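You operate a simulated robot arm through the tools that you are given. There is no shell and no other tool.

You run a simulated robot arm. Do the job below in one go: nothing can be reset, and whatever is moved stays where it is left.

JOB
Give each jar in the slide one portion and press their lids on.
Fine: leave the dial and the third jar, spill nothing, slide them out again.

Only the result counts: the job must be done as asked and must still hold three seconds after the hand-in. Knocking over, shifting, dropping, spilling or breaking anything else fails it. A push-on lid holds only when it is set on centred and level and pressed home; a screw cap is set on level and turned clockwise until tight.

ROBOT AND FRAMES
A 7-joint arm with a three-finger gripper, fixed in place. Base frame: the origin is at the foot of the arm, x ahead of it, y to its left, z up; the work surface is at about z = 900. Lengths are in mm, angles in degrees, forces in N, time in s.
Its first joint turns from -166.0 to 166.0 degrees. Payload 2.69 kg.
The tool frame sits at the grasp point between the pads (the TCP): z along the fingers, y along the line on which they close. The tips reach 30 mm beyond it. Largest opening 128 mm; the body of the gripper starts 117 mm behind the TCP.
Orientation is that of the tool frame in the base frame, as a unit quaternion [w, x, y, z]. With the fingers straight down and closing along the base's y, the tool's x points along the base's -x, its y along +y and its z along -z.

CONTROLS
- The arm moves only by the tool move_arm. Its arguments are lists of equal length, an entry for each row: "xyz": the shift along the tool's x, y, z in mm, a list of three; "angular": the turn, a rotation vector about the tool's x, y, z in degrees, a list of three; "fingers": the opening, from 0 (shut) to 1 (fully open). In form: {"xyz": [[x, y, z], ...], "angular": [[rx, ry, rz], ...], "fingers": [fingers, ...]}. A call has 1 to 20 rows; each row is the pose to reach, as a shift and turn from the pose commanded when the call began, along the tool's axes at that moment. A row lasts 0.2 s, in which the tool goes at most 50 mm and 8.6 degrees; a call with a longer step from one row to the next is refused whole, and so is a gripper value outside its range. A pose out of reach is approached as far as the arm can. The call stops where the force on the tool passes 90 N (or 10 N more than at its start, if that is more) or the arm is blocked; 0.2 s more then pass. Each finger halts on what it meets, pressing with about 39 N; the grip force reading is that of the motor and also rises with nothing between the fingers. The clock runs only during rows and for 0.2 s after the last one: add rows that repeat a pose to give the fingers time. The reply holds the time, the measured pose of the TCP, the force on the tool along the base axes, the opening and the grip force, in the units named above and with some noise, with the torque about the TCP (base axes, N m) and any sound that the robot's microphone picked up.
- Cameras (640 x 400 px; columns grow to the right, rows downward): "scene" is fixed at [50.6, 499, 1485.1]; the picture's right is [-0.29, -0.96, 0.00], its down [-0.38, 0.12, -0.92] and it looks along [0.88, -0.27, -0.40] (base axes); focal length 271 px, centre (320, 200). "wrist" rides on the gripper at [58, 54, -131] in the tool frame; the picture's right is [-0.68, 0.74, 0.00], its down [-0.62, -0.57, -0.55] and it looks along [-0.40, -0.37, 0.84] (tool axes); focal length 234 px, centre (320, 200). There is no depth. A picture from a camera that has moved, and an enlarged one, comes with that camera's place and axes in the base frame and with its lens.
- grab_frame(camera): a new picture of that camera. The clock stands still meanwhile.
- slide_trunk(by): slides the trunk up (or, below 0, down) by that many mm; the arm rides with it, the base frame stays. It gives what a move gives, with no picture.
- close_up(camera, box): a new picture of the part [left, top, right, bottom] of that camera's present view, enlarged. The clock stands still meanwhile.
- finish_job(): hands the job in; it is judged then, once.

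Places have to be worked out from the pictures, the camera data and where the tool is seen. Open the gripper and draw the arm clear of the work before you hand the job in, unless the task says otherwise.

The tools are called after "Request:" by a JSON object that holds its "fn" and its "kwargs". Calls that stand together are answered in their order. move_arm: Moves the arm, as the interface text tells. Its arguments: {"type":"object","properties":{"xyz":{"type":"array","items":{"type":"array","items":{"type":"number"}}},"angular":{"type":"array","items":{"type":"array","items":{"type":"number"}}},"fingers":{"type":"array","items":{"type":"number"}}},"required":["xyz","angular","fingers"]} The other tools are called the same way: slide_trunk (by) slides the trunk up or down; grab_frame (camera) takes a picture; close_up (camera, box) takes an enlarged picture of a part of a camera's view; finish_job () hands the job in.

At the start:

```text
time: 0.0
tool_pos: [607.7, 134.6, 1455.5]
tcp_rot: [0.0, 0.0, 1.0, 0.0]
ft_force: [0.4, -0.2, -1.5]
moment: [0.04, 0.03, -0.03]
grip_width: 128.1
grip_force: 0.0
trunk travel left (down, up): [-150.0, 200.0]
```

scene: 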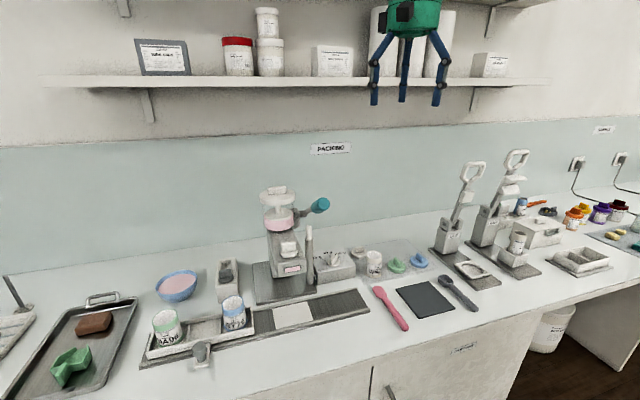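
wrist: 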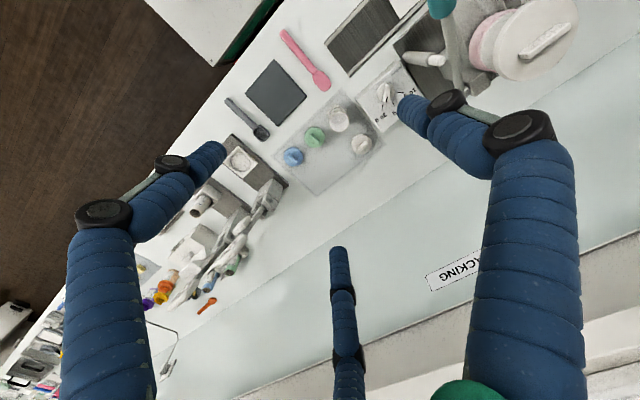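

I'll start by looking at the bench in detail before moving anything: enlarged views of the filler/slide area, lids, and presses.

Request:
{"fn": "close_up", "kwargs": {"camera": "scene", "box": [130, 180, 380, 380]}}

Request:
{"fn": "close_up", "kwargs": {"camera": "scene", "box": [230, 170, 350, 310]}}

Request:
{"fn": "close_up", "kwargs": {"camera": "scene", "box": [340, 220, 490, 340]}}

Request:
{"fn": "close_up", "kwargs": {"camera": "scene", "box": [420, 140, 640, 300]}}

```text
2.00 times, centred on (255, 280) of scene
camera zoom: at [50.6, 499.0, 1485.1], right [-0.29, -0.96, 0.0], down [-0.38, 0.12, -0.92], along [0.88, -0.27, -0.4], focal length 543 px, centre (450, 40)
```

zoom: 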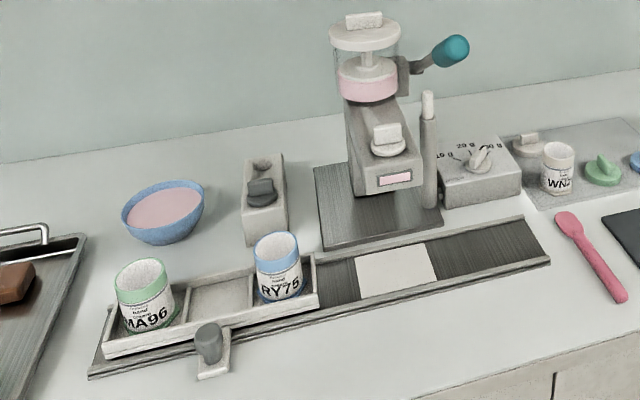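

```text
2.86 times, centred on (290, 240) of scene
camera zoom: at [50.6, 499.0, 1485.1], right [-0.29, -0.96, 0.0], down [-0.38, 0.12, -0.92], along [0.88, -0.27, -0.4], focal length 775 px, centre (406, 86)
```

zoom: 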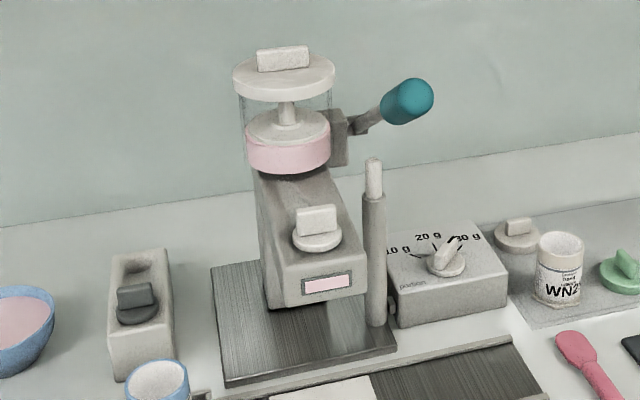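

```text
3.33 times, centred on (415, 280) of scene
camera zoom: at [50.6, 499.0, 1485.1], right [-0.29, -0.96, 0.0], down [-0.38, 0.12, -0.92], along [0.88, -0.27, -0.4], focal length 905 px, centre (3, -67)
```

zoom: 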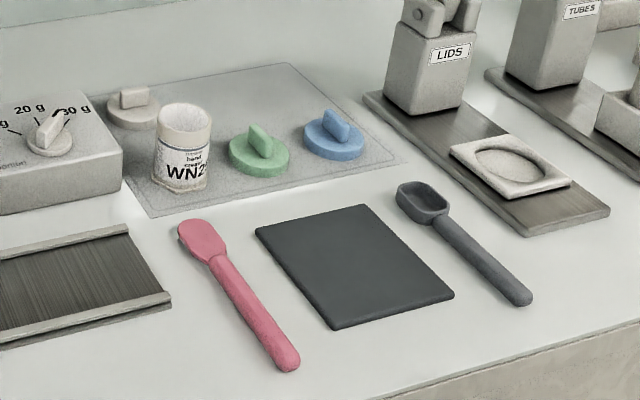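

```text
2.50 times, centred on (530, 220) of scene
camera zoom: at [50.6, 499.0, 1485.1], right [-0.29, -0.96, 0.0], down [-0.38, 0.12, -0.92], along [0.88, -0.27, -0.4], focal length 678 px, centre (-205, 150)
```

zoom: 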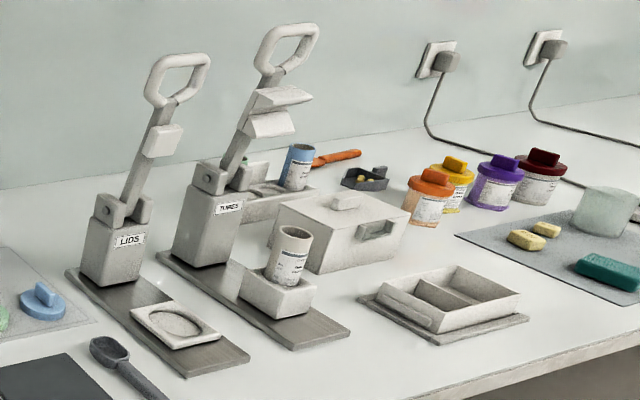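

The slide carries two jars (green‑rim MA96, blue‑rim RY75); the white WN2 jar on the mat is the third jar. The filler has a teal-knobbed lever, and lids (green, blue) lie on the mat near (700, 30) and (700, -60). I move the wrist camera in for a closer look at the filler and slide, staying high.

Request:
{"fn": "move_arm", "kwargs": {"xyz": [[7.5, 31.7, 19.2], [15, 63.3, 38.3], [22.5, 95, 57.5], [30, 126.7, 76.7], [37.5, 158.3, 95.8], [45, 190, 115], [52.5, 221.7, 134.2], [60, 253.3, 153.3], [67.5, 285, 172.5], [75, 316.7, 191.7], [82.5, 348.3, 210.8], [90, 380, 230], [90, 380, 230]], "angular": [[0, 0, 0], [0, 0, 0], [0, 0, 0], [0, 0, 0], [0, 0, 0], [0, 0, 0], [0, 0, 0], [0, 0, 0], [0, 0, 0], [0, 0, 0], [0, 0, 0], [0, 0, 0], [0, 0, 0]], "fingers": [1, 1, 1, 1, 1, 1, 1, 1, 1, 1, 1, 1, 1]}}

Request:
{"fn": "grab_frame", "kwargs": {"camera": "wrist"}}

Request:
{"fn": "grab_frame", "kwargs": {"camera": "scene"}}

```text
time: 2.8
tool_pos: [517.4, 516.9, 1223.2]
tcp_rot: [0.0, 0.0, 1.0, 0.0]
ft_force: [-1.5, 0.3, -0.7]
moment: [-0.08, 0.04, 0.01]
grip_width: 128.0
grip_force: 0.0
trunk travel left (down, up): [-150.0, 200.0]
```

```text
taken
camera wrist: at [460.2, 570.0, 1354.1], right [0.68, 0.74, 0.0], down [0.62, -0.57, 0.55], along [0.4, -0.37, -0.84], focal length 234 px, centre (320, 200)
```

wrist: 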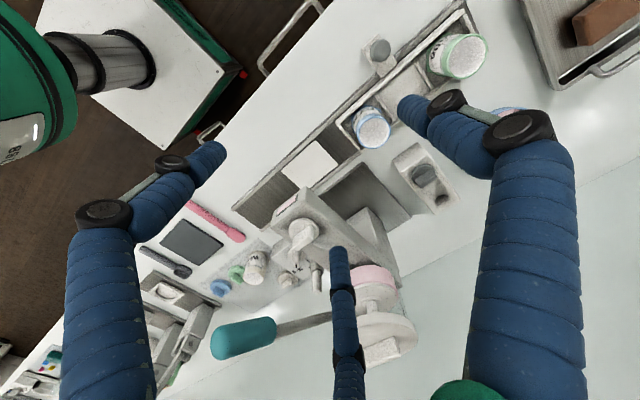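

```text
taken
```

scene: 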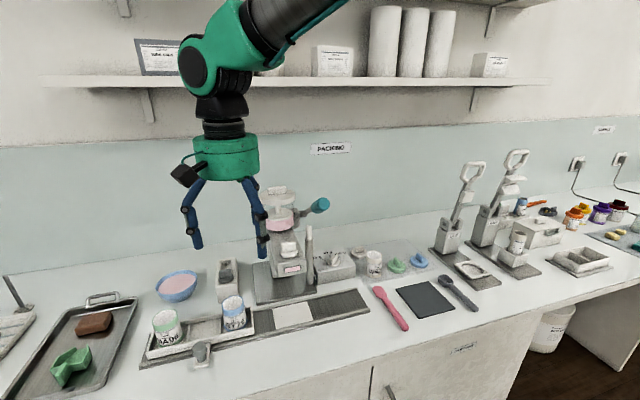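

The view shows the rail, white pad under the filler head, and the lever. I zoom in on these parts of the wrist view.

Request:
{"fn": "close_up", "kwargs": {"camera": "wrist", "box": [200, 130, 440, 280]}}

Request:
{"fn": "close_up", "kwargs": {"camera": "wrist", "box": [320, 10, 520, 140]}}

Request:
{"fn": "close_up", "kwargs": {"camera": "wrist", "box": [200, 200, 440, 380]}}

```text
2.67 times, centred on (320, 205) of wrist
camera zoom: at [460.2, 570.0, 1354.1], right [0.68, 0.74, 0.0], down [0.62, -0.57, 0.55], along [0.4, -0.37, -0.84], focal length 624 px, centre (320, 187)
```

zoom: 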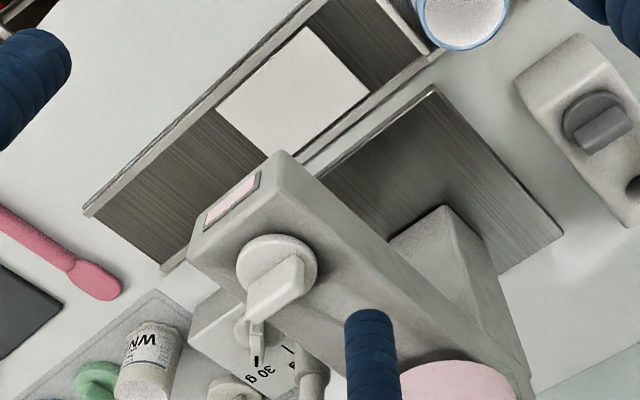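

```text
3.08 times, centred on (420, 75) of wrist
camera zoom: at [460.2, 570.0, 1354.1], right [0.68, 0.74, 0.0], down [0.62, -0.57, 0.55], along [0.4, -0.37, -0.84], focal length 720 px, centre (12, 585)
```

zoom: 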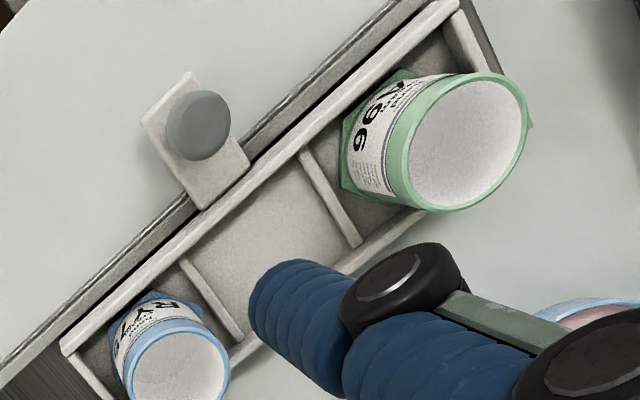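

```text
2.22 times, centred on (320, 290) of wrist
camera zoom: at [460.2, 570.0, 1354.1], right [0.68, 0.74, 0.0], down [0.62, -0.57, 0.55], along [0.4, -0.37, -0.84], focal length 520 px, centre (320, 0)
```

zoom: 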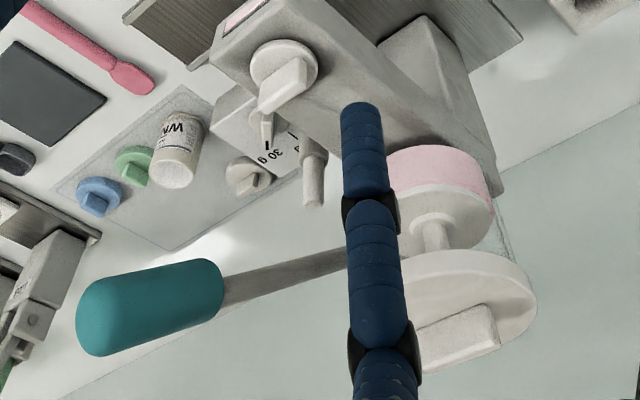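

The lever knob works out at about (601, 328, 1221), pointing towards me and slightly up. I tilt the wrist camera to view the filler head and nozzle from the front, keeping well clear (TCP near x=472).

Request:
{"fn": "move_arm", "kwargs": {"xyz": [[5.6, -12.1, 16.3], [11.3, -24.3, 32.5], [16.9, -36.4, 48.8], [22.5, -48.5, 65], [28.1, -60.6, 81.3], [33.8, -72.8, 97.5], [39.4, -84.9, 113.8], [45, -97, 130], [45, -97, 130]], "angular": [[1.73, -4.4, -5.16], [3.45, -8.81, -10.31], [5.18, -13.21, -15.47], [6.9, -17.6, -20.6], [8.63, -22.0, -25.8], [10.36, -26.4, -30.9], [12.1, -30.8, -36.1], [13.81, -35.23, -41.26], [13.81, -35.23, -41.26]], "fingers": [1, 1, 1, 1, 1, 1, 1, 1, 1]}}

Request:
{"fn": "grab_frame", "kwargs": {"camera": "wrist"}}

```text
time: 4.8
tool_pos: [471.6, 419.1, 1096.7]
tcp_rot: [0.296, -0.346, 0.883, -0.116]
ft_force: [0.2, -0.3, 0.1]
moment: [-0.01, 0.06, 0.01]
grip_width: 128.1
grip_force: 0.1
trunk travel left (down, up): [-150.0, 200.0]
```

```text
taken
camera wrist: at [330.3, 418.2, 1153.5], right [0.0, 1.0, 0.0], down [0.34, 0.0, 0.94], along [0.94, 0.0, -0.34], focal length 234 px, centre (320, 200)
```

wrist: 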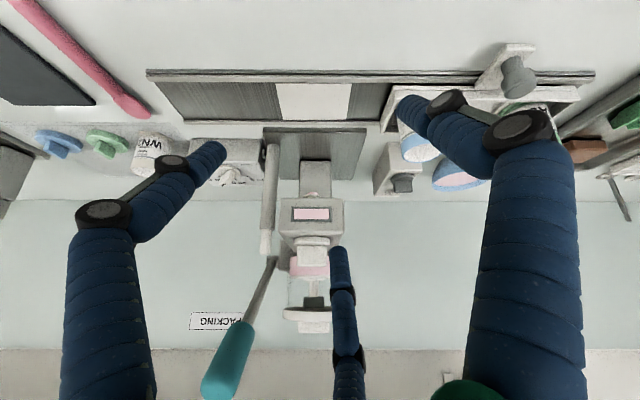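

Request:
{"fn": "close_up", "kwargs": {"camera": "wrist", "box": [190, 70, 400, 230]}}

Request:
{"fn": "close_up", "kwargs": {"camera": "wrist", "box": [190, 180, 400, 400]}}

Request:
{"fn": "close_up", "kwargs": {"camera": "wrist", "box": [360, 30, 640, 210]}}

```text
2.50 times, centred on (295, 150) of wrist
camera zoom: at [330.3, 418.2, 1153.5], right [0.0, 1.0, 0.0], down [0.34, 0.0, 0.94], along [0.94, 0.0, -0.34], focal length 585 px, centre (382, 325)
```

zoom: 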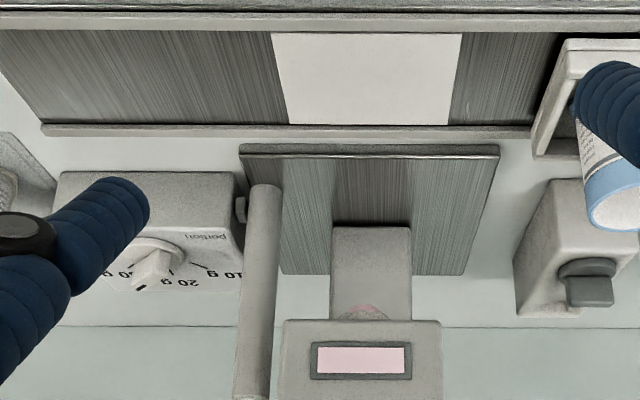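

```text
1.82 times, centred on (295, 290) of wrist
camera zoom: at [330.3, 418.2, 1153.5], right [0.0, 1.0, 0.0], down [0.34, 0.0, 0.94], along [0.94, 0.0, -0.34], focal length 426 px, centre (366, 36)
```

zoom: 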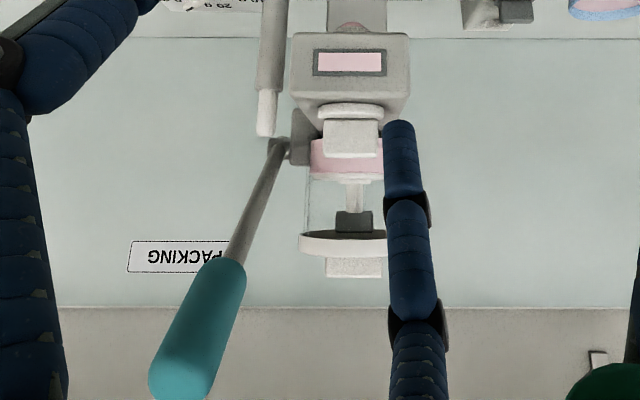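

```text
2.22 times, centred on (500, 120) of wrist
camera zoom: at [330.3, 418.2, 1153.5], right [0.0, 1.0, 0.0], down [0.34, 0.0, 0.94], along [0.94, 0.0, -0.34], focal length 520 px, centre (-80, 378)
```

zoom: 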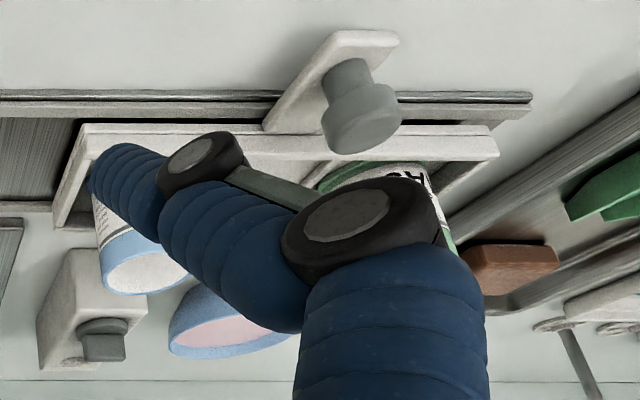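

The lever runs from a pivot near (774, 337, 1115) up to the knob, in a near-vertical plane, and a post with a white tip at (713, 328, ~1107) looks like its end stop. I want to know how the drawn fingers actually close, so I close the gripper part way in free air and look.

Request:
{"fn": "move_arm", "kwargs": {"xyz": [[0, 0, 0], [0, 0, 0], [0, 0, 0]], "angular": [[0, 0, 0], [0, 0, 0], [0, 0, 0]], "fingers": [0.0, 0.0, 0.0]}}

Request:
{"fn": "grab_frame", "kwargs": {"camera": "wrist"}}

Request:
{"fn": "grab_frame", "kwargs": {"camera": "scene"}}

```text
time: 5.6
tool_pos: [471.5, 419.4, 1097.1]
tcp_rot: [0.295, -0.346, 0.883, -0.115]
ft_force: [0.7, -0.2, -0.6]
moment: [-0.02, 0.03, -0.01]
grip_width: 2.1
grip_force: 31.8
trunk travel left (down, up): [-150.0, 200.0]
```

```text
taken
camera wrist: at [330.7, 418.7, 1153.6], right [0.0, 1.0, 0.0], down [0.34, 0.0, 0.94], along [0.94, 0.0, -0.34], focal length 234 px, centre (320, 200)
```

wrist: 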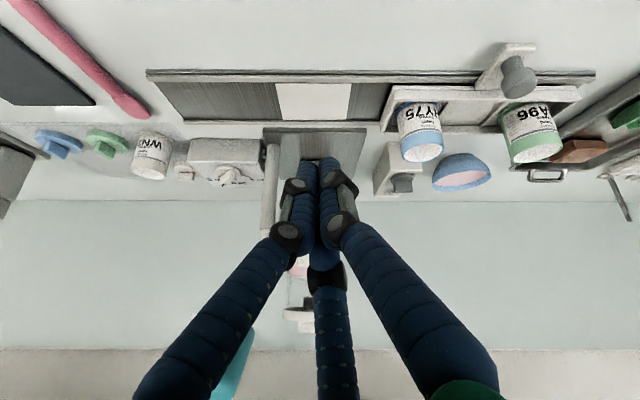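

```text
taken
```

scene: 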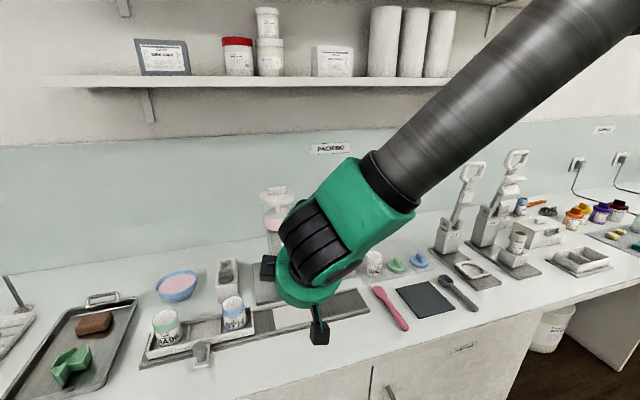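

Fingers converge on the TCP; closed, the view is much clearer. I take enlarged looks at the slide/jars, filler head and block while here.

Request:
{"fn": "close_up", "kwargs": {"camera": "wrist", "box": [360, 30, 640, 210]}}

Request:
{"fn": "close_up", "kwargs": {"camera": "wrist", "box": [130, 60, 300, 190]}}

Request:
{"fn": "close_up", "kwargs": {"camera": "scene", "box": [130, 280, 300, 380]}}

```text
2.22 times, centred on (500, 120) of wrist
camera zoom: at [330.7, 418.7, 1153.6], right [0.0, 1.0, 0.0], down [0.34, 0.0, 0.94], along [0.94, 0.0, -0.34], focal length 520 px, centre (-80, 378)
```

zoom: 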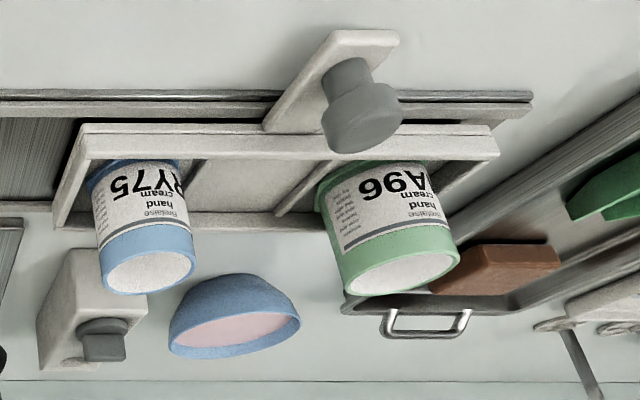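

```text
3.08 times, centred on (215, 125) of wrist
camera zoom: at [330.7, 418.7, 1153.6], right [0.0, 1.0, 0.0], down [0.34, 0.0, 0.94], along [0.94, 0.0, -0.34], focal length 720 px, centre (643, 431)
```

zoom: 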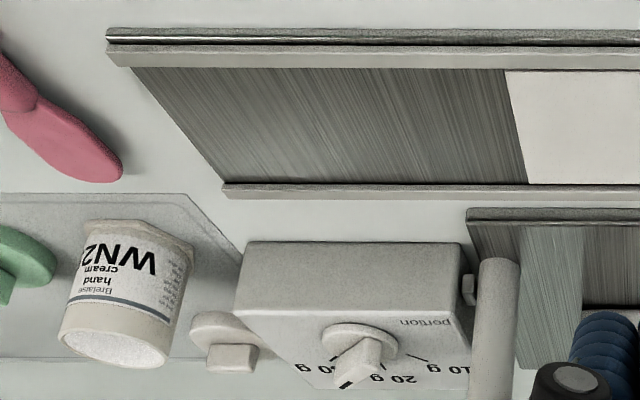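

```text
3.76 times, centred on (215, 330) of scene
camera zoom: at [50.6, 499.0, 1485.1], right [-0.29, -0.96, 0.0], down [-0.38, 0.12, -0.92], along [0.88, -0.27, -0.4], focal length 1022 px, centre (715, -289)
```

zoom: 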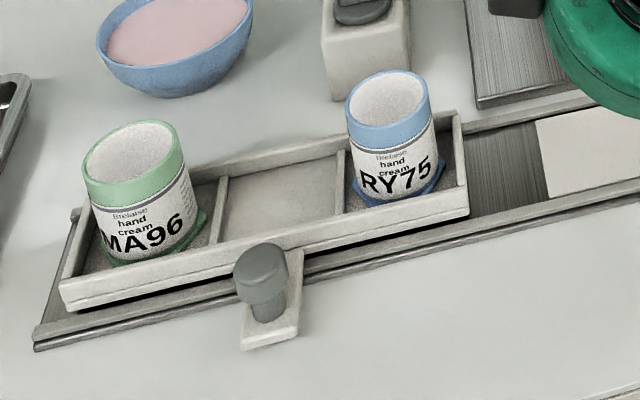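

The jars' rims are near (600, 554) and (600, 705) at z≈989, the slide knob near (520, 628, 957), and the white pad (nozzle position) is centred at (603, 409). I move to a tilted pre-grasp above the slide knob to measure it better (tilt keeps the wrist away from the filler and lever).

Request:
{"fn": "move_arm", "kwargs": {"xyz": [[-19.8, 29.1, 12.1], [-39.5, 58.2, 24.2], [-59.3, 87.3, 36.3], [-79.1, 116.3, 48.4], [-98.8, 145.4, 60.5], [-118.6, 174.5, 72.6], [-118.6, 174.5, 72.6]], "angular": [[-0.44, 1.11, 7.12], [-0.87, 2.22, 14.24], [-1.31, 3.34, 21.37], [-1.74, 4.45, 28.5], [-2.18, 5.56, 35.6], [-2.61, 6.67, 42.73], [-2.61, 6.67, 42.73]], "fingers": [0.1, 0.2, 0.3, 0.4, 0.5, 0.5, 0.5]}}

Request:
{"fn": "grab_frame", "kwargs": {"camera": "wrist"}}

Request:
{"fn": "grab_frame", "kwargs": {"camera": "scene"}}

```text
time: 7.2
tool_pos: [490.2, 627.9, 1018.7]
tcp_rot: [0.259, 0.001, 0.966, 0.0]
ft_force: [0.4, 0.2, -0.1]
moment: [-0.05, 0.01, -0.06]
grip_width: 64.3
grip_force: 0.1
trunk travel left (down, up): [-150.0, 200.0]
```

```text
taken
camera wrist: at [375.5, 681.6, 1103.9], right [0.59, 0.74, 0.34], down [0.26, -0.57, 0.78], along [0.77, -0.37, -0.52], focal length 234 px, centre (320, 200)
```

wrist: 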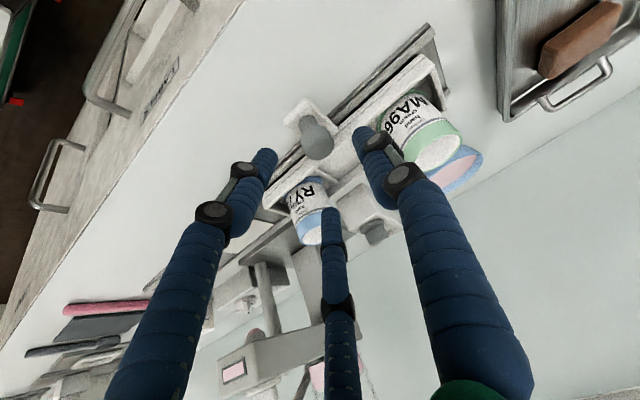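

```text
taken
```

scene: 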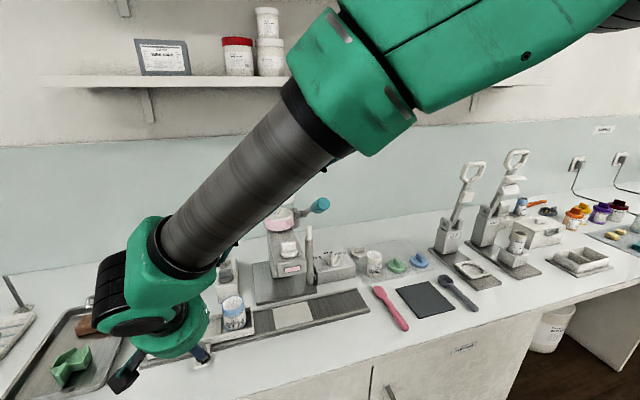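

Request:
{"fn": "close_up", "kwargs": {"camera": "wrist", "box": [260, 80, 380, 200]}}

```text
3.33 times, centred on (320, 140) of wrist
camera zoom: at [375.5, 681.6, 1103.9], right [0.59, 0.74, 0.34], down [0.26, -0.57, 0.78], along [0.77, -0.37, -0.52], focal length 781 px, centre (320, 400)
```

zoom: 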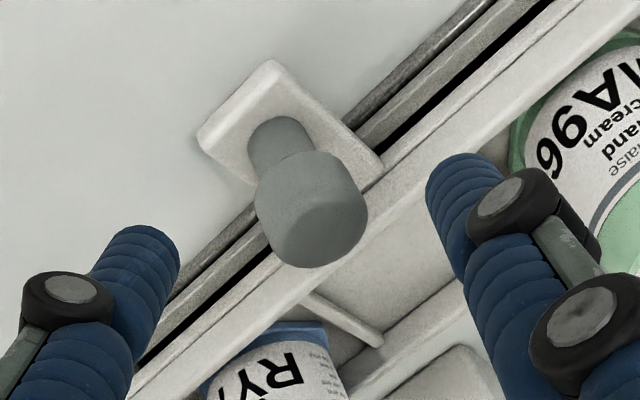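

Knob axis is about (522, 631), head z≈937–962. I lower onto it and close gently, watching the force.

Request:
{"fn": "move_arm", "kwargs": {"xyz": [[1.4, 0.6, 15.2], [2.7, 1.2, 30.3], [4.1, 1.8, 45.5], [5.4, 2.4, 60.6], [6.8, 3, 75.8], [6.8, 3, 75.8]], "angular": [[0, 0, 0], [0, 0, 0], [0, 0, 0], [0, 0, 0], [0, 0, 0], [0, 0, 0]], "fingers": [0.5, 0.5, 0.5, 0.5, 0.5, 0.5]}}

Request:
{"fn": "close_up", "kwargs": {"camera": "wrist", "box": [220, 60, 420, 240]}}

```text
time: 8.6
tool_pos: [521.4, 629.3, 951.1]
tcp_rot: [0.258, 0.0, 0.966, -0.001]
ft_force: [-27.1, -10.2, 7.3]
moment: [-0.65, 0.86, -0.09]
grip_width: 86.5
grip_force: 14.3
trunk travel left (down, up): [-150.0, 200.0]
```

```text
2.22 times, centred on (320, 150) of wrist
camera zoom: at [407.3, 683.5, 1035.3], right [0.59, 0.74, 0.34], down [0.26, -0.56, 0.78], along [0.77, -0.37, -0.52], focal length 520 px, centre (320, 311)
```

zoom: 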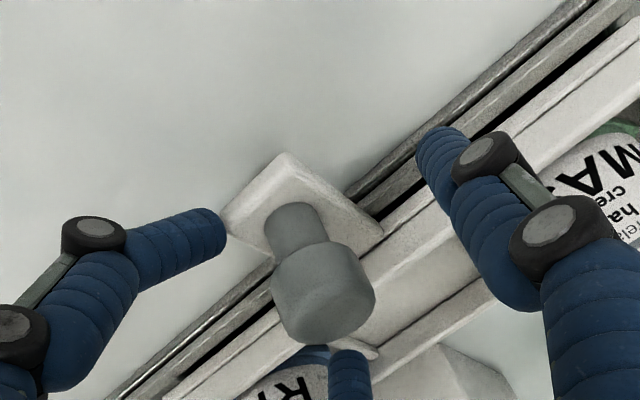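

The gripper was pried open to 86 mm with −27 N in x: something touched a finger, likely the third (far-side) finger against the tray wall. I back off and look.

Request:
{"fn": "move_arm", "kwargs": {"xyz": [[0, 0, -15], [0, 0, -30], [0, 0, -30]], "angular": [[0, 0, 0], [0, 0, 0], [0, 0, 0]], "fingers": [0.5, 0.5, 0.5]}}

Request:
{"fn": "grab_frame", "kwargs": {"camera": "wrist"}}

Request:
{"fn": "close_up", "kwargs": {"camera": "wrist", "box": [220, 80, 420, 260]}}

```text
time: 9.4
tool_pos: [508.2, 631.0, 977.0]
tcp_rot: [0.259, 0.0, 0.966, 0.0]
ft_force: [-0.2, -0.2, -0.7]
moment: [0.01, -0.02, 0.02]
grip_width: 63.8
grip_force: 0.1
trunk travel left (down, up): [-150.0, 200.0]
```

```text
taken
camera wrist: at [393.1, 684.9, 1061.8], right [0.59, 0.74, 0.34], down [0.26, -0.57, 0.78], along [0.77, -0.37, -0.52], focal length 234 px, centre (320, 200)
```

wrist: 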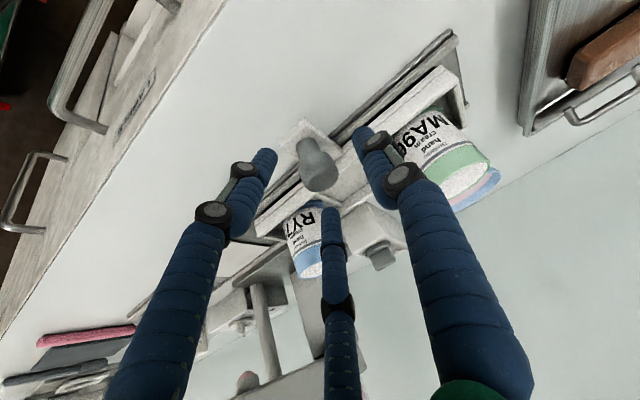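

```text
2.22 times, centred on (320, 170) of wrist
camera zoom: at [393.1, 684.9, 1061.8], right [0.59, 0.74, 0.34], down [0.26, -0.57, 0.78], along [0.77, -0.37, -0.52], focal length 520 px, centre (320, 267)
```

zoom: 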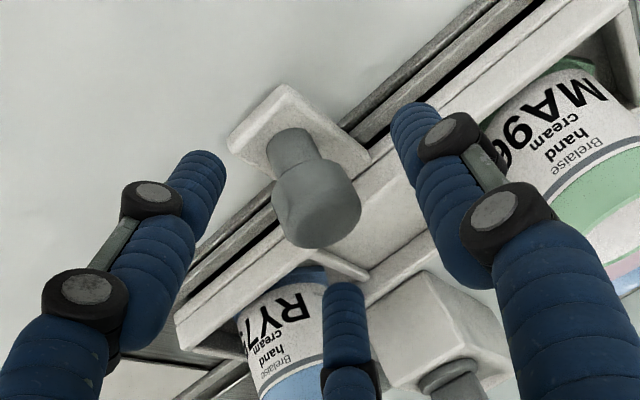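

The gripper really behaves as three radial fingers (tips match a 120° layout), and the far finger had met the tray wall. I turn 30° about the tool axis so one finger faces me and two straddle the knob, and come down a little higher.

Request:
{"fn": "move_arm", "kwargs": {"xyz": [[0, 0, -10], [0, 0, -20], [0, 0, -25], [-3, 0, -25], [-6, 0, -10], [-6, 0, 5], [-6, 0, 17.3], [-6, 0, 17.3]], "angular": [[0, 0, 7.5], [0, 0, 15], [0, 0, 22.5], [0, 0, 30], [0, 0, 30], [0, 0, 30], [0, 0, 30], [0, 0, 30]], "fingers": [0.42, 0.42, 0.42, 0.42, 0.42, 0.42, 0.42, 0.42]}}

Request:
{"fn": "grab_frame", "kwargs": {"camera": "wrist"}}

Request:
{"fn": "close_up", "kwargs": {"camera": "wrist", "box": [220, 80, 420, 260]}}

```text
time: 11.2
tool_pos: [522.3, 632.1, 967.4]
tcp_rot: [0.251, 0.25, 0.933, 0.068]
ft_force: [-14.3, 1.4, 15.7]
moment: [-0.03, 0.89, -0.1]
grip_width: 58.6
grip_force: 3.8
trunk travel left (down, up): [-150.0, 200.0]
```

```text
taken
camera wrist: at [438.5, 707.0, 1068.0], right [0.83, 0.3, 0.48], down [-0.06, -0.8, 0.6], along [0.56, -0.52, -0.64], focal length 234 px, centre (320, 200)
```

wrist: 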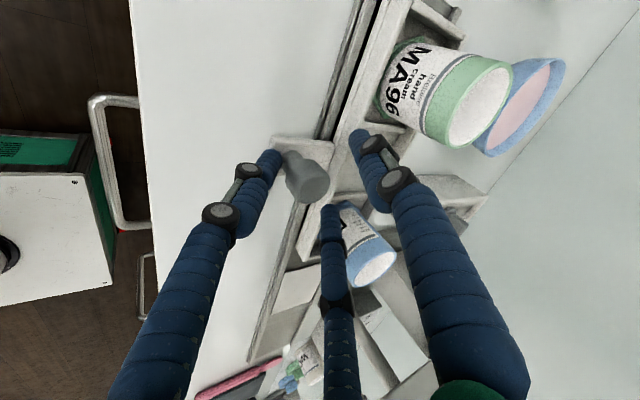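

```text
2.22 times, centred on (320, 170) of wrist
camera zoom: at [438.5, 707.0, 1068.0], right [0.83, 0.3, 0.48], down [-0.06, -0.8, 0.6], along [0.56, -0.52, -0.64], focal length 520 px, centre (320, 267)
```

zoom: 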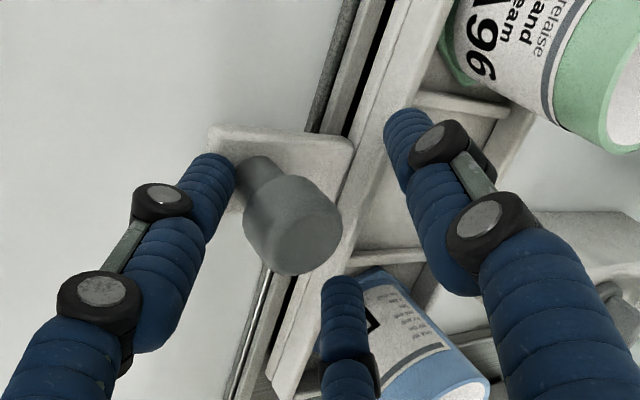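

Only the near finger tip is resting on the bracket (light 15 N). Closing moves it inward and up, so I lift 4 mm and close on the knob.

Request:
{"fn": "move_arm", "kwargs": {"xyz": [[0, 0, -4], [0, 0, -4], [0, 0, -4], [0, 0, -4]], "angular": [[0, 0, 0], [0, 0, 0], [0, 0, 0], [0, 0, 0]], "fingers": [0.3, 0.1, 0.0, 0.0]}}

Request:
{"fn": "close_up", "kwargs": {"camera": "wrist", "box": [220, 80, 420, 260]}}

```text
time: 12.2
tool_pos: [516.2, 629.4, 963.9]
tcp_rot: [0.249, 0.249, 0.934, 0.064]
ft_force: [-76.5, 3.0, -26.1]
moment: [-0.56, 2.75, -0.11]
grip_width: 40.1
grip_force: 39.5
trunk travel left (down, up): [-150.0, 200.0]
```

```text
2.22 times, centred on (320, 170) of wrist
camera zoom: at [432.2, 706.0, 1064.7], right [0.83, 0.3, 0.47], down [-0.06, -0.79, 0.61], along [0.56, -0.53, -0.64], focal length 520 px, centre (320, 267)
```

zoom: 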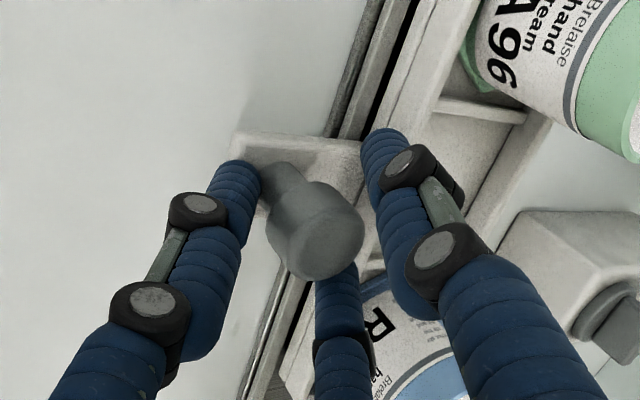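

The net −76 N in x shows the near finger pushes the knob alone: with the tilt, the tool axis passes ~10 mm beyond the knob at grip height. I shift 9 mm toward the base so the fingers centre on the knob.

Request:
{"fn": "move_arm", "kwargs": {"xyz": [[2.2, -1.3, -1.5], [4.5, -2.6, -3.0], [6.75, -3.9, -4.5], [6.75, -3.9, -4.5]], "angular": [[0, 0, 0], [0, 0, 0], [0, 0, 0], [0, 0, 0]], "fingers": [0.0, 0.0, 0.0, 0.0]}}

Request:
{"fn": "close_up", "kwargs": {"camera": "wrist", "box": [220, 80, 420, 260]}}

```text
time: 13.2
tool_pos: [511.7, 630.1, 967.1]
tcp_rot: [0.25, 0.251, 0.933, 0.067]
ft_force: [-22.1, -6.4, -21.4]
moment: [0.53, 1.33, -0.08]
grip_width: 30.4
grip_force: 38.6
trunk travel left (down, up): [-150.0, 200.0]
```

```text
2.22 times, centred on (320, 170) of wrist
camera zoom: at [427.3, 707.0, 1069.4], right [0.83, 0.3, 0.48], down [-0.06, -0.8, 0.6], along [0.56, -0.52, -0.64], focal length 520 px, centre (320, 267)
```

zoom: 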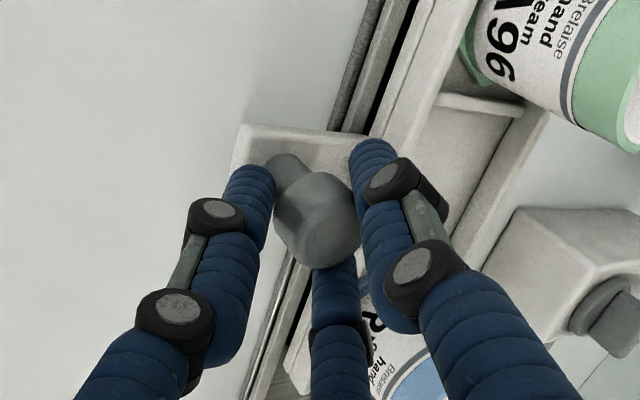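

All three fingers now hold the knob (30 mm). I slide the carriage slowly toward −y by 144 mm to bring the blue jar under the nozzle at y≈409.

Request:
{"fn": "move_arm", "kwargs": {"xyz": [[-2, -3.5, 0], [-6, -10.4, 0], [-12, -20.8, 0], [-18, -31.2, 0], [-24, -41.6, 0], [-30, -52, 0], [-36, -62.4, 0], [-42, -72.7, 0], [-48, -83.1, 0], [-54, -93.5, 0], [-60, -103.9, 0], [-66, -114.3, 0], [-70, -121.2, 0], [-72, -124.7, 0], [-72, -124.7, 0]], "angular": [[0, 0, 0], [0, 0, 0], [0, 0, 0], [0, 0, 0], [0, 0, 0], [0, 0, 0], [0, 0, 0], [0, 0, 0], [0, 0, 0], [0, 0, 0], [0, 0, 0], [0, 0, 0], [0, 0, 0], [0, 0, 0], [0, 0, 0]], "fingers": [0, 0, 0, 0, 0, 0, 0, 0, 0, 0, 0, 0, 0, 0, 0]}}

Request:
{"fn": "grab_frame", "kwargs": {"camera": "wrist"}}

Request:
{"fn": "grab_frame", "kwargs": {"camera": "scene"}}

```text
time: 16.4
tool_pos: [510.5, 485.6, 968.9]
tcp_rot: [0.25, 0.25, 0.933, 0.068]
ft_force: [5.4, -2.8, 25.7]
moment: [-0.11, -0.13, 0.09]
grip_width: 29.3
grip_force: 44.9
trunk travel left (down, up): [-150.0, 200.0]
```

```text
taken
camera wrist: at [426.2, 561.9, 1069.7], right [0.83, 0.3, 0.48], down [-0.06, -0.8, 0.6], along [0.56, -0.52, -0.64], focal length 234 px, centre (320, 200)
```

wrist: 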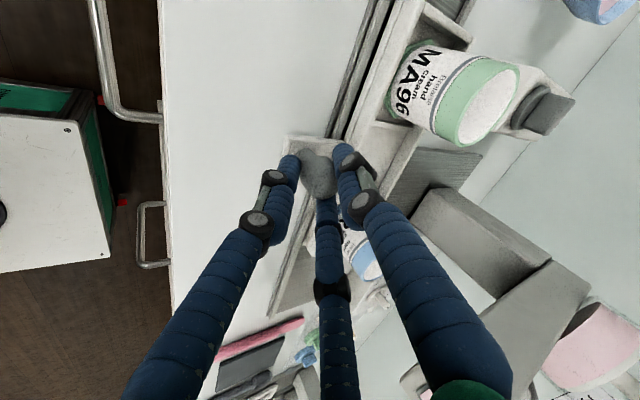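

```text
taken
```

scene: 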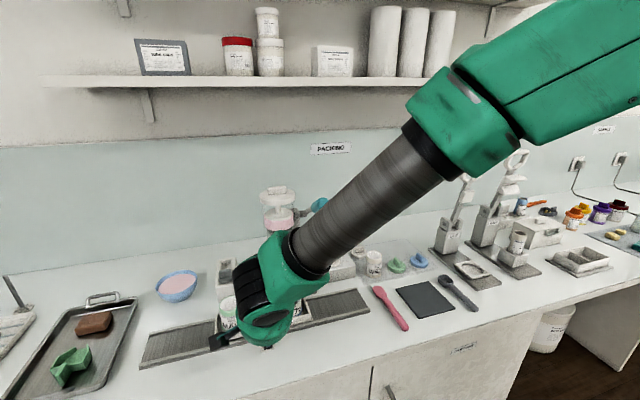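

The carriage followed smoothly (knob now y≈486, so the blue jar should be near y≈409). I release the knob, back off along the tool axis, and check the alignment from the front.

Request:
{"fn": "move_arm", "kwargs": {"xyz": [[0, 0, 0], [0, 0, 0], [0, 0, -15], [0, 0, -35], [0, 0, -60], [0, 0, -90], [0, 0, -120], [0, 0, -120]], "angular": [[0, 0, 0], [0, 0, 0], [0, 0, 0], [0, 0, 0], [0, 0, 0], [0, 0, 0], [0, 0, 0], [0, 0, 0]], "fingers": [0.34, 0.36, 0.36, 0.36, 0.36, 0.36, 0.36, 0.36]}}

Request:
{"fn": "grab_frame", "kwargs": {"camera": "wrist"}}

```text
time: 18.2
tool_pos: [450.5, 485.4, 1071.5]
tcp_rot: [0.25, 0.251, 0.933, 0.067]
ft_force: [0.5, 0.1, 0.3]
moment: [-0.03, 0.0, 0.0]
grip_width: 46.1
grip_force: 0.1
trunk travel left (down, up): [-150.0, 200.0]
```

```text
taken
camera wrist: at [365.7, 560.9, 1173.9], right [0.83, 0.3, 0.48], down [-0.06, -0.8, 0.6], along [0.56, -0.52, -0.64], focal length 234 px, centre (320, 200)
```

wrist: 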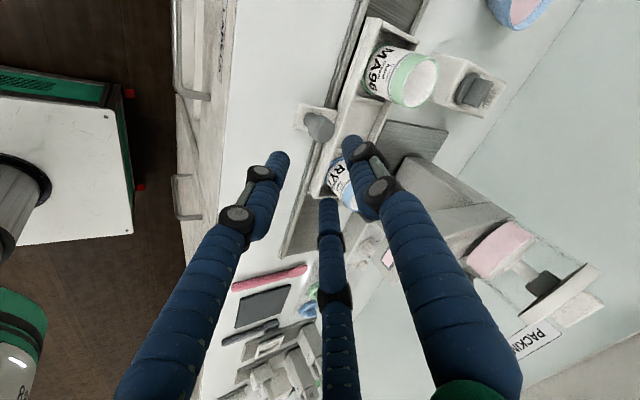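

Now I swing the camera to a low, straight-on front view to check the jar against the nozzle.

Request:
{"fn": "move_arm", "kwargs": {"xyz": [[-4.4, -7.3, 6.6], [-8.7, -14.6, 13.1], [-13.1, -21.9, 19.7], [-17.4, -29.2, 26.2], [-21.8, -36.4, 32.8], [-26.1, -43.7, 39.3], [-30.5, -51, 45.9], [-34.8, -58.3, 52.4], [-39.2, -65.6, 59], [-39.2, -65.6, 59]], "angular": [[0.27, -2.36, -8.0], [0.53, -4.72, -16.0], [0.8, -7.08, -24.0], [1.06, -9.44, -32.0], [1.33, -11.8, -40.0], [1.59, -14.2, -48.0], [1.86, -16.5, -56.0], [2.12, -18.9, -64.0], [2.39, -21.25, -72.0], [2.39, -21.25, -72.0]], "fingers": [0.3, 0.2, 0.1, 0.0, 0, 0, 0, 0, 0, 0]}}

Request:
{"fn": "grab_frame", "kwargs": {"camera": "wrist"}}

Request:
{"fn": "close_up", "kwargs": {"camera": "wrist", "box": [220, 60, 420, 220]}}

```text
time: 20.4
tool_pos: [480.2, 409.0, 1017.7]
tcp_rot: [0.393, -0.332, 0.844, -0.154]
ft_force: [0.0, 0.6, 0.7]
moment: [0.02, 0.01, 0.02]
grip_width: 2.2
grip_force: 31.8
trunk travel left (down, up): [-150.0, 200.0]
```

```text
taken
camera wrist: at [330.2, 409.6, 1041.7], right [0.0, 1.0, 0.0], down [0.12, 0.0, 0.99], along [0.99, 0.0, -0.12], focal length 234 px, centre (320, 200)
```

wrist: 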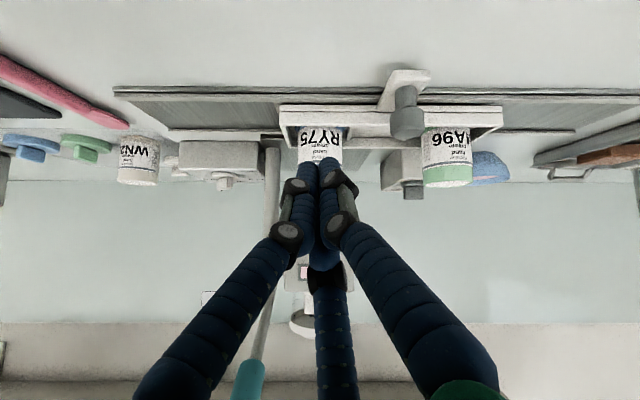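

```text
2.50 times, centred on (320, 140) of wrist
camera zoom: at [330.2, 409.6, 1041.7], right [0.0, 1.0, 0.0], down [0.12, 0.0, 0.99], along [0.99, 0.0, -0.12], focal length 585 px, centre (320, 350)
```

zoom: 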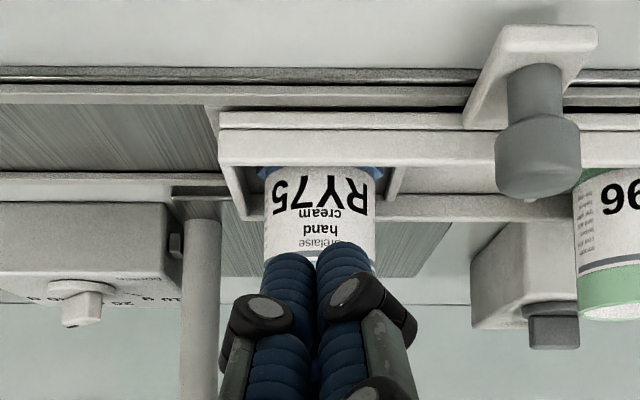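

From the front the blue jar is centred at y≈409.6, matching the head/pad centre (≈409). Now for the lever: I rise clear, return the tool to vertical, and then look at the lever knob from above.

Request:
{"fn": "move_arm", "kwargs": {"xyz": [[-16.4, -22, -22.7], [-32.8, -44, -45.3], [-49.2, -66, -68], [-65.7, -88.1, -90.7], [-82.1, -110.1, -113.3], [-98.5, -132.1, -136], [-114.9, -154.1, -158.6], [-131.3, -176.1, -181.3], [-131.3, -176.1, -181.3]], "angular": [[-2.33, 5.95, 5.0], [-4.66, 11.9, 10.0], [-6.99, 17.85, 15.0], [-9.33, 23.8, 20.0], [-11.66, 29.75, 25.0], [-13.99, 35.7, 30.0], [-16.3, 41.65, 35.0], [-18.65, 47.6, 40.0], [-18.65, 47.6, 40.0]], "fingers": [0, 0, 0, 0, 0, 0.2, 0.4, 0.5, 0.5]}}

Request:
{"fn": "grab_frame", "kwargs": {"camera": "wrist"}}

Request:
{"fn": "grab_frame", "kwargs": {"camera": "scene"}}

```text
time: 22.4
tool_pos: [482.6, 370.8, 1303.8]
tcp_rot: [-0.001, 0.0, 1.0, 0.0]
ft_force: [1.4, -0.1, 0.2]
moment: [0.01, 0.02, 0.01]
grip_width: 64.1
grip_force: 0.1
trunk travel left (down, up): [-150.0, 200.0]
```

```text
taken
camera wrist: at [425.9, 424.3, 1434.2], right [0.68, 0.74, 0.0], down [0.62, -0.57, 0.55], along [0.4, -0.37, -0.84], focal length 234 px, centre (320, 200)
```

wrist: 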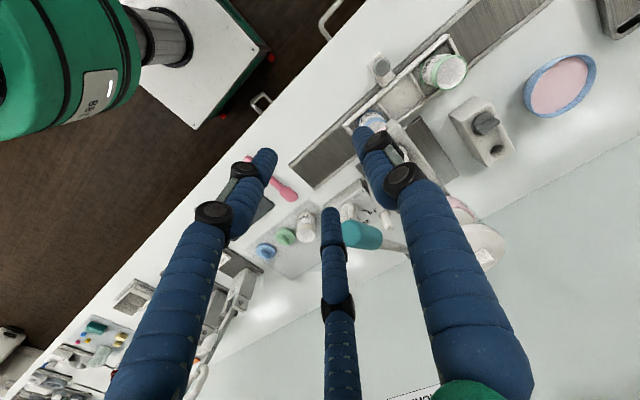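

```text
taken
```

scene: 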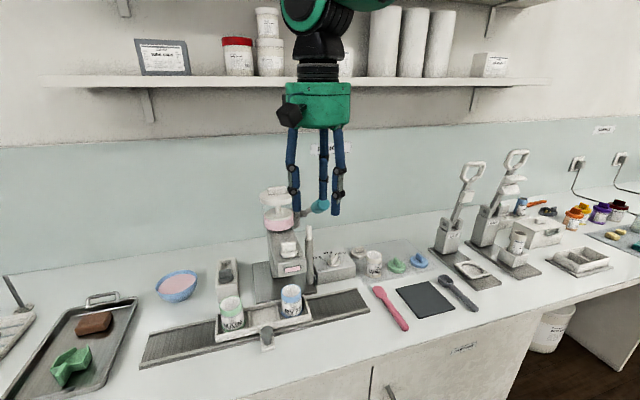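

Request:
{"fn": "close_up", "kwargs": {"camera": "wrist", "box": [260, 150, 480, 290]}}

Request:
{"fn": "close_up", "kwargs": {"camera": "scene", "box": [200, 160, 380, 340]}}

```text
2.86 times, centred on (370, 220) of wrist
camera zoom: at [425.9, 424.3, 1434.2], right [0.68, 0.74, 0.0], down [0.62, -0.57, 0.55], along [0.4, -0.37, -0.84], focal length 669 px, centre (177, 143)
```

zoom: 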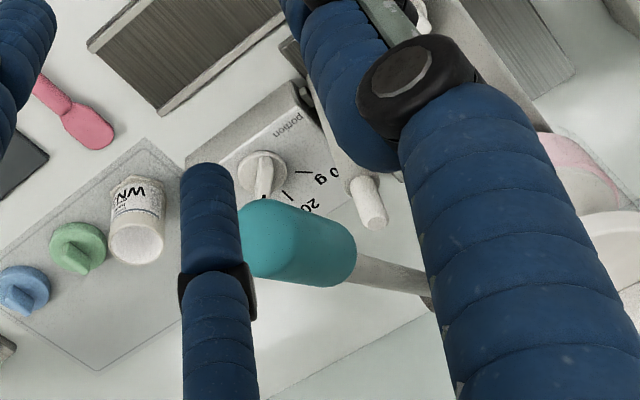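

```text
2.22 times, centred on (290, 250) of scene
camera zoom: at [50.6, 499.0, 1485.1], right [-0.29, -0.96, 0.0], down [-0.38, 0.12, -0.92], along [0.88, -0.27, -0.4], focal length 603 px, centre (387, 89)
```

zoom: 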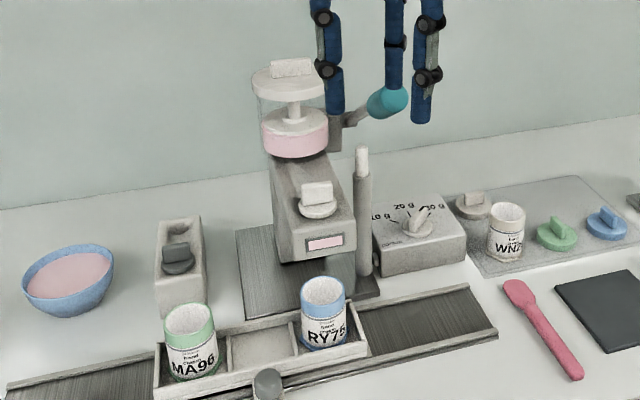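

I move above the lever knob (estimated centre ≈ (602, 332, 1220)) and look again to centre on it.

Request:
{"fn": "move_arm", "kwargs": {"xyz": [[-30, -10, 3], [-60, -20, 7], [-90, -30, 10], [-119, -39, 14], [-119, -39, 14]], "angular": [[0, 0, 0], [0, 0, 0], [0, 0, 0], [0, 0, 0], [0, 0, 0]], "fingers": [0.5, 0.5, 0.5, 0.5, 0.5]}}

Request:
{"fn": "grab_frame", "kwargs": {"camera": "wrist"}}

Request:
{"fn": "close_up", "kwargs": {"camera": "scene", "box": [240, 120, 400, 280]}}

```text
time: 23.6
tool_pos: [601.7, 328.0, 1288.7]
tcp_rot: [-0.001, 0.0, 1.0, 0.0]
ft_force: [-0.2, -0.5, 0.0]
moment: [0.0, 0.07, 0.0]
grip_width: 64.1
grip_force: 0.1
trunk travel left (down, up): [-150.0, 200.0]
```

```text
taken
camera wrist: at [546.0, 381.0, 1419.6], right [0.68, 0.74, 0.0], down [0.62, -0.57, 0.55], along [0.4, -0.37, -0.84], focal length 234 px, centre (320, 200)
```

wrist: 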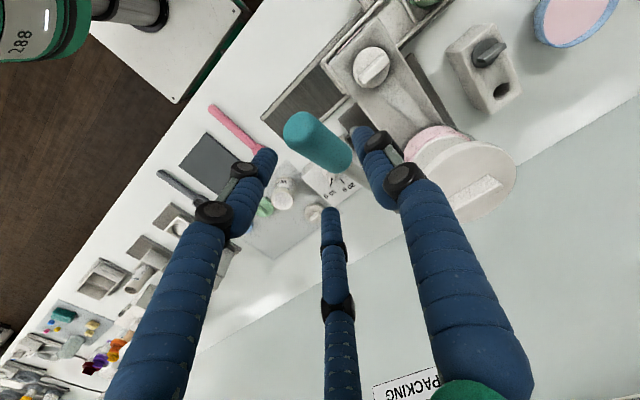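

```text
2.50 times, centred on (320, 200) of scene
camera zoom: at [50.6, 499.0, 1485.1], right [-0.29, -0.96, 0.0], down [-0.38, 0.12, -0.92], along [0.88, -0.27, -0.4], focal length 678 px, centre (320, 200)
```

zoom: 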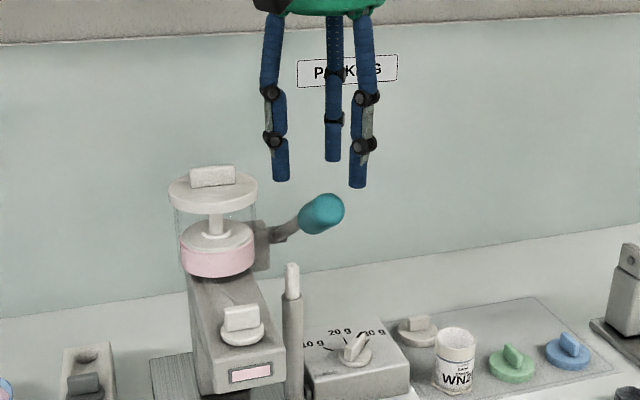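

The lever lies in the plane y≈332, knob centre ≈ (597, 333, 1223), tilted ~31° up. I will grip the knob like a chuck from its end (fingers round it, tool along the lever), so first I move to a pre-grasp in front of it with the tool tilted 58.6°.

Request:
{"fn": "move_arm", "kwargs": {"xyz": [[45, 2, 0], [90, 4, 0], [94.7, 5, 1.3], [94.7, 5, 2.7], [94.7, 5, 4], [94.7, 5, 5.3], [94.7, 5, 6.7], [94.7, 5, 8], [94.7, 5, 9.4], [94.7, 5, 10.7], [94.7, 5, 10.7]], "angular": [[0, 0, 0], [0, 0, 0], [-1.92, -7.15, 3.41], [-3.83, -14.3, 6.83], [-5.75, -21.45, 10.24], [-7.67, -28.6, 13.65], [-9.58, -35.75, 17.06], [-11.5, -42.9, 20.5], [-13.41, -50.05, 23.9], [-15.33, -57.2, 27.3], [-15.33, -57.2, 27.3]], "fingers": [0.5, 0.5, 0.5, 0.5, 0.5, 0.5, 0.5, 0.5, 0.5, 0.5, 0.5]}}

Request:
{"fn": "grab_frame", "kwargs": {"camera": "wrist"}}

Request:
{"fn": "close_up", "kwargs": {"camera": "wrist", "box": [220, 60, 420, 240]}}

Request:
{"fn": "grab_frame", "kwargs": {"camera": "scene"}}

```text
time: 26.0
tool_pos: [506.0, 336.5, 1277.8]
tcp_rot: [0.473, 0.226, 0.842, 0.127]
ft_force: [-0.3, 0.0, 0.6]
moment: [0.03, 0.0, 0.01]
grip_width: 64.3
grip_force: 0.0
trunk travel left (down, up): [-150.0, 200.0]
```

```text
taken
camera wrist: at [383.3, 411.7, 1326.1], right [0.5, 0.3, 0.81], down [-0.34, -0.8, 0.5], along [0.8, -0.52, -0.29], focal length 234 px, centre (320, 200)
```

wrist: 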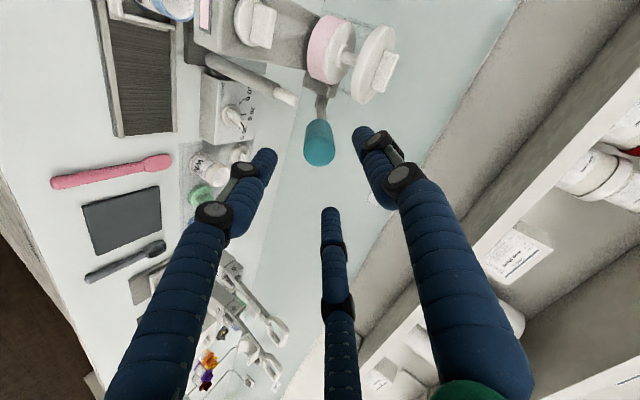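

```text
2.22 times, centred on (320, 150) of wrist
camera zoom: at [383.3, 411.7, 1326.1], right [0.5, 0.3, 0.81], down [-0.34, -0.8, 0.5], along [0.8, -0.52, -0.29], focal length 520 px, centre (320, 311)
```

zoom: 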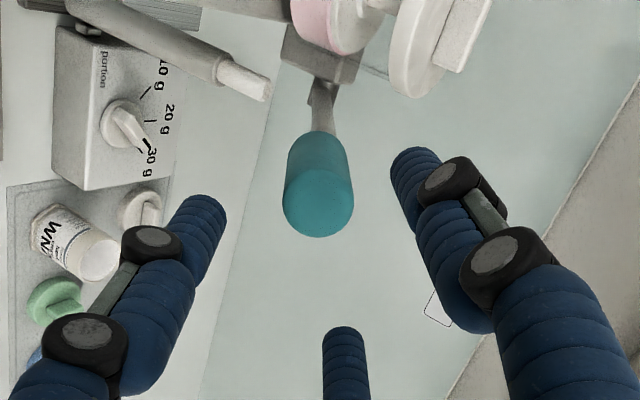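

```text
taken
```

scene: 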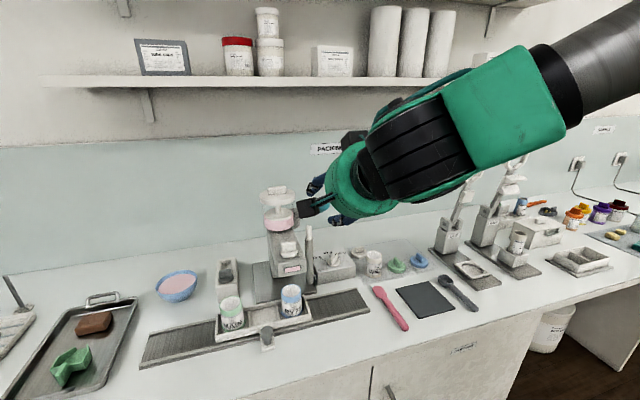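

The tool axis is well lined up with the knob end (about 80 mm ahead). I advance 95 mm along the tool axis so the fingers surround the knob, then close.

Request:
{"fn": "move_arm", "kwargs": {"xyz": [[0, 0, 20], [0, 0, 40], [0, 0, 60], [0, 0, 80], [0, 0, 95], [0, 0, 95]], "angular": [[0, 0, 0], [0, 0, 0], [0, 0, 0], [0, 0, 0], [0, 0, 0], [0, 0, 0]], "fingers": [0.5, 0.5, 0.5, 0.5, 0.5, 0.5]}}

Request:
{"fn": "grab_frame", "kwargs": {"camera": "wrist"}}

```text
time: 27.4
tool_pos: [587.6, 334.7, 1226.2]
tcp_rot: [0.473, 0.225, 0.842, 0.127]
ft_force: [0.8, 0.2, 0.2]
moment: [0.0, -0.01, -0.02]
grip_width: 63.9
grip_force: 0.1
trunk travel left (down, up): [-150.0, 200.0]
```

```text
taken
camera wrist: at [464.7, 410.9, 1275.6], right [0.5, 0.3, 0.81], down [-0.34, -0.8, 0.5], along [0.8, -0.52, -0.3], focal length 234 px, centre (320, 200)
```

wrist: 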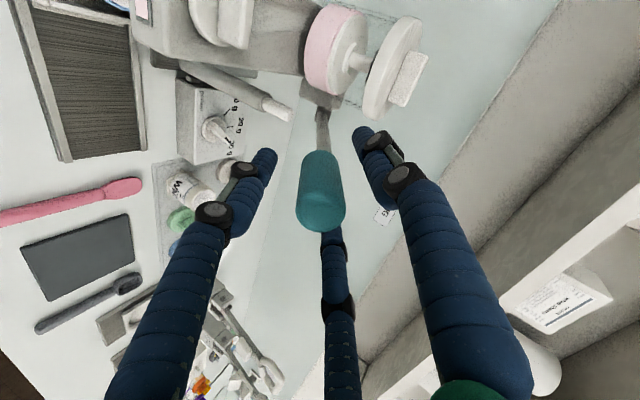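

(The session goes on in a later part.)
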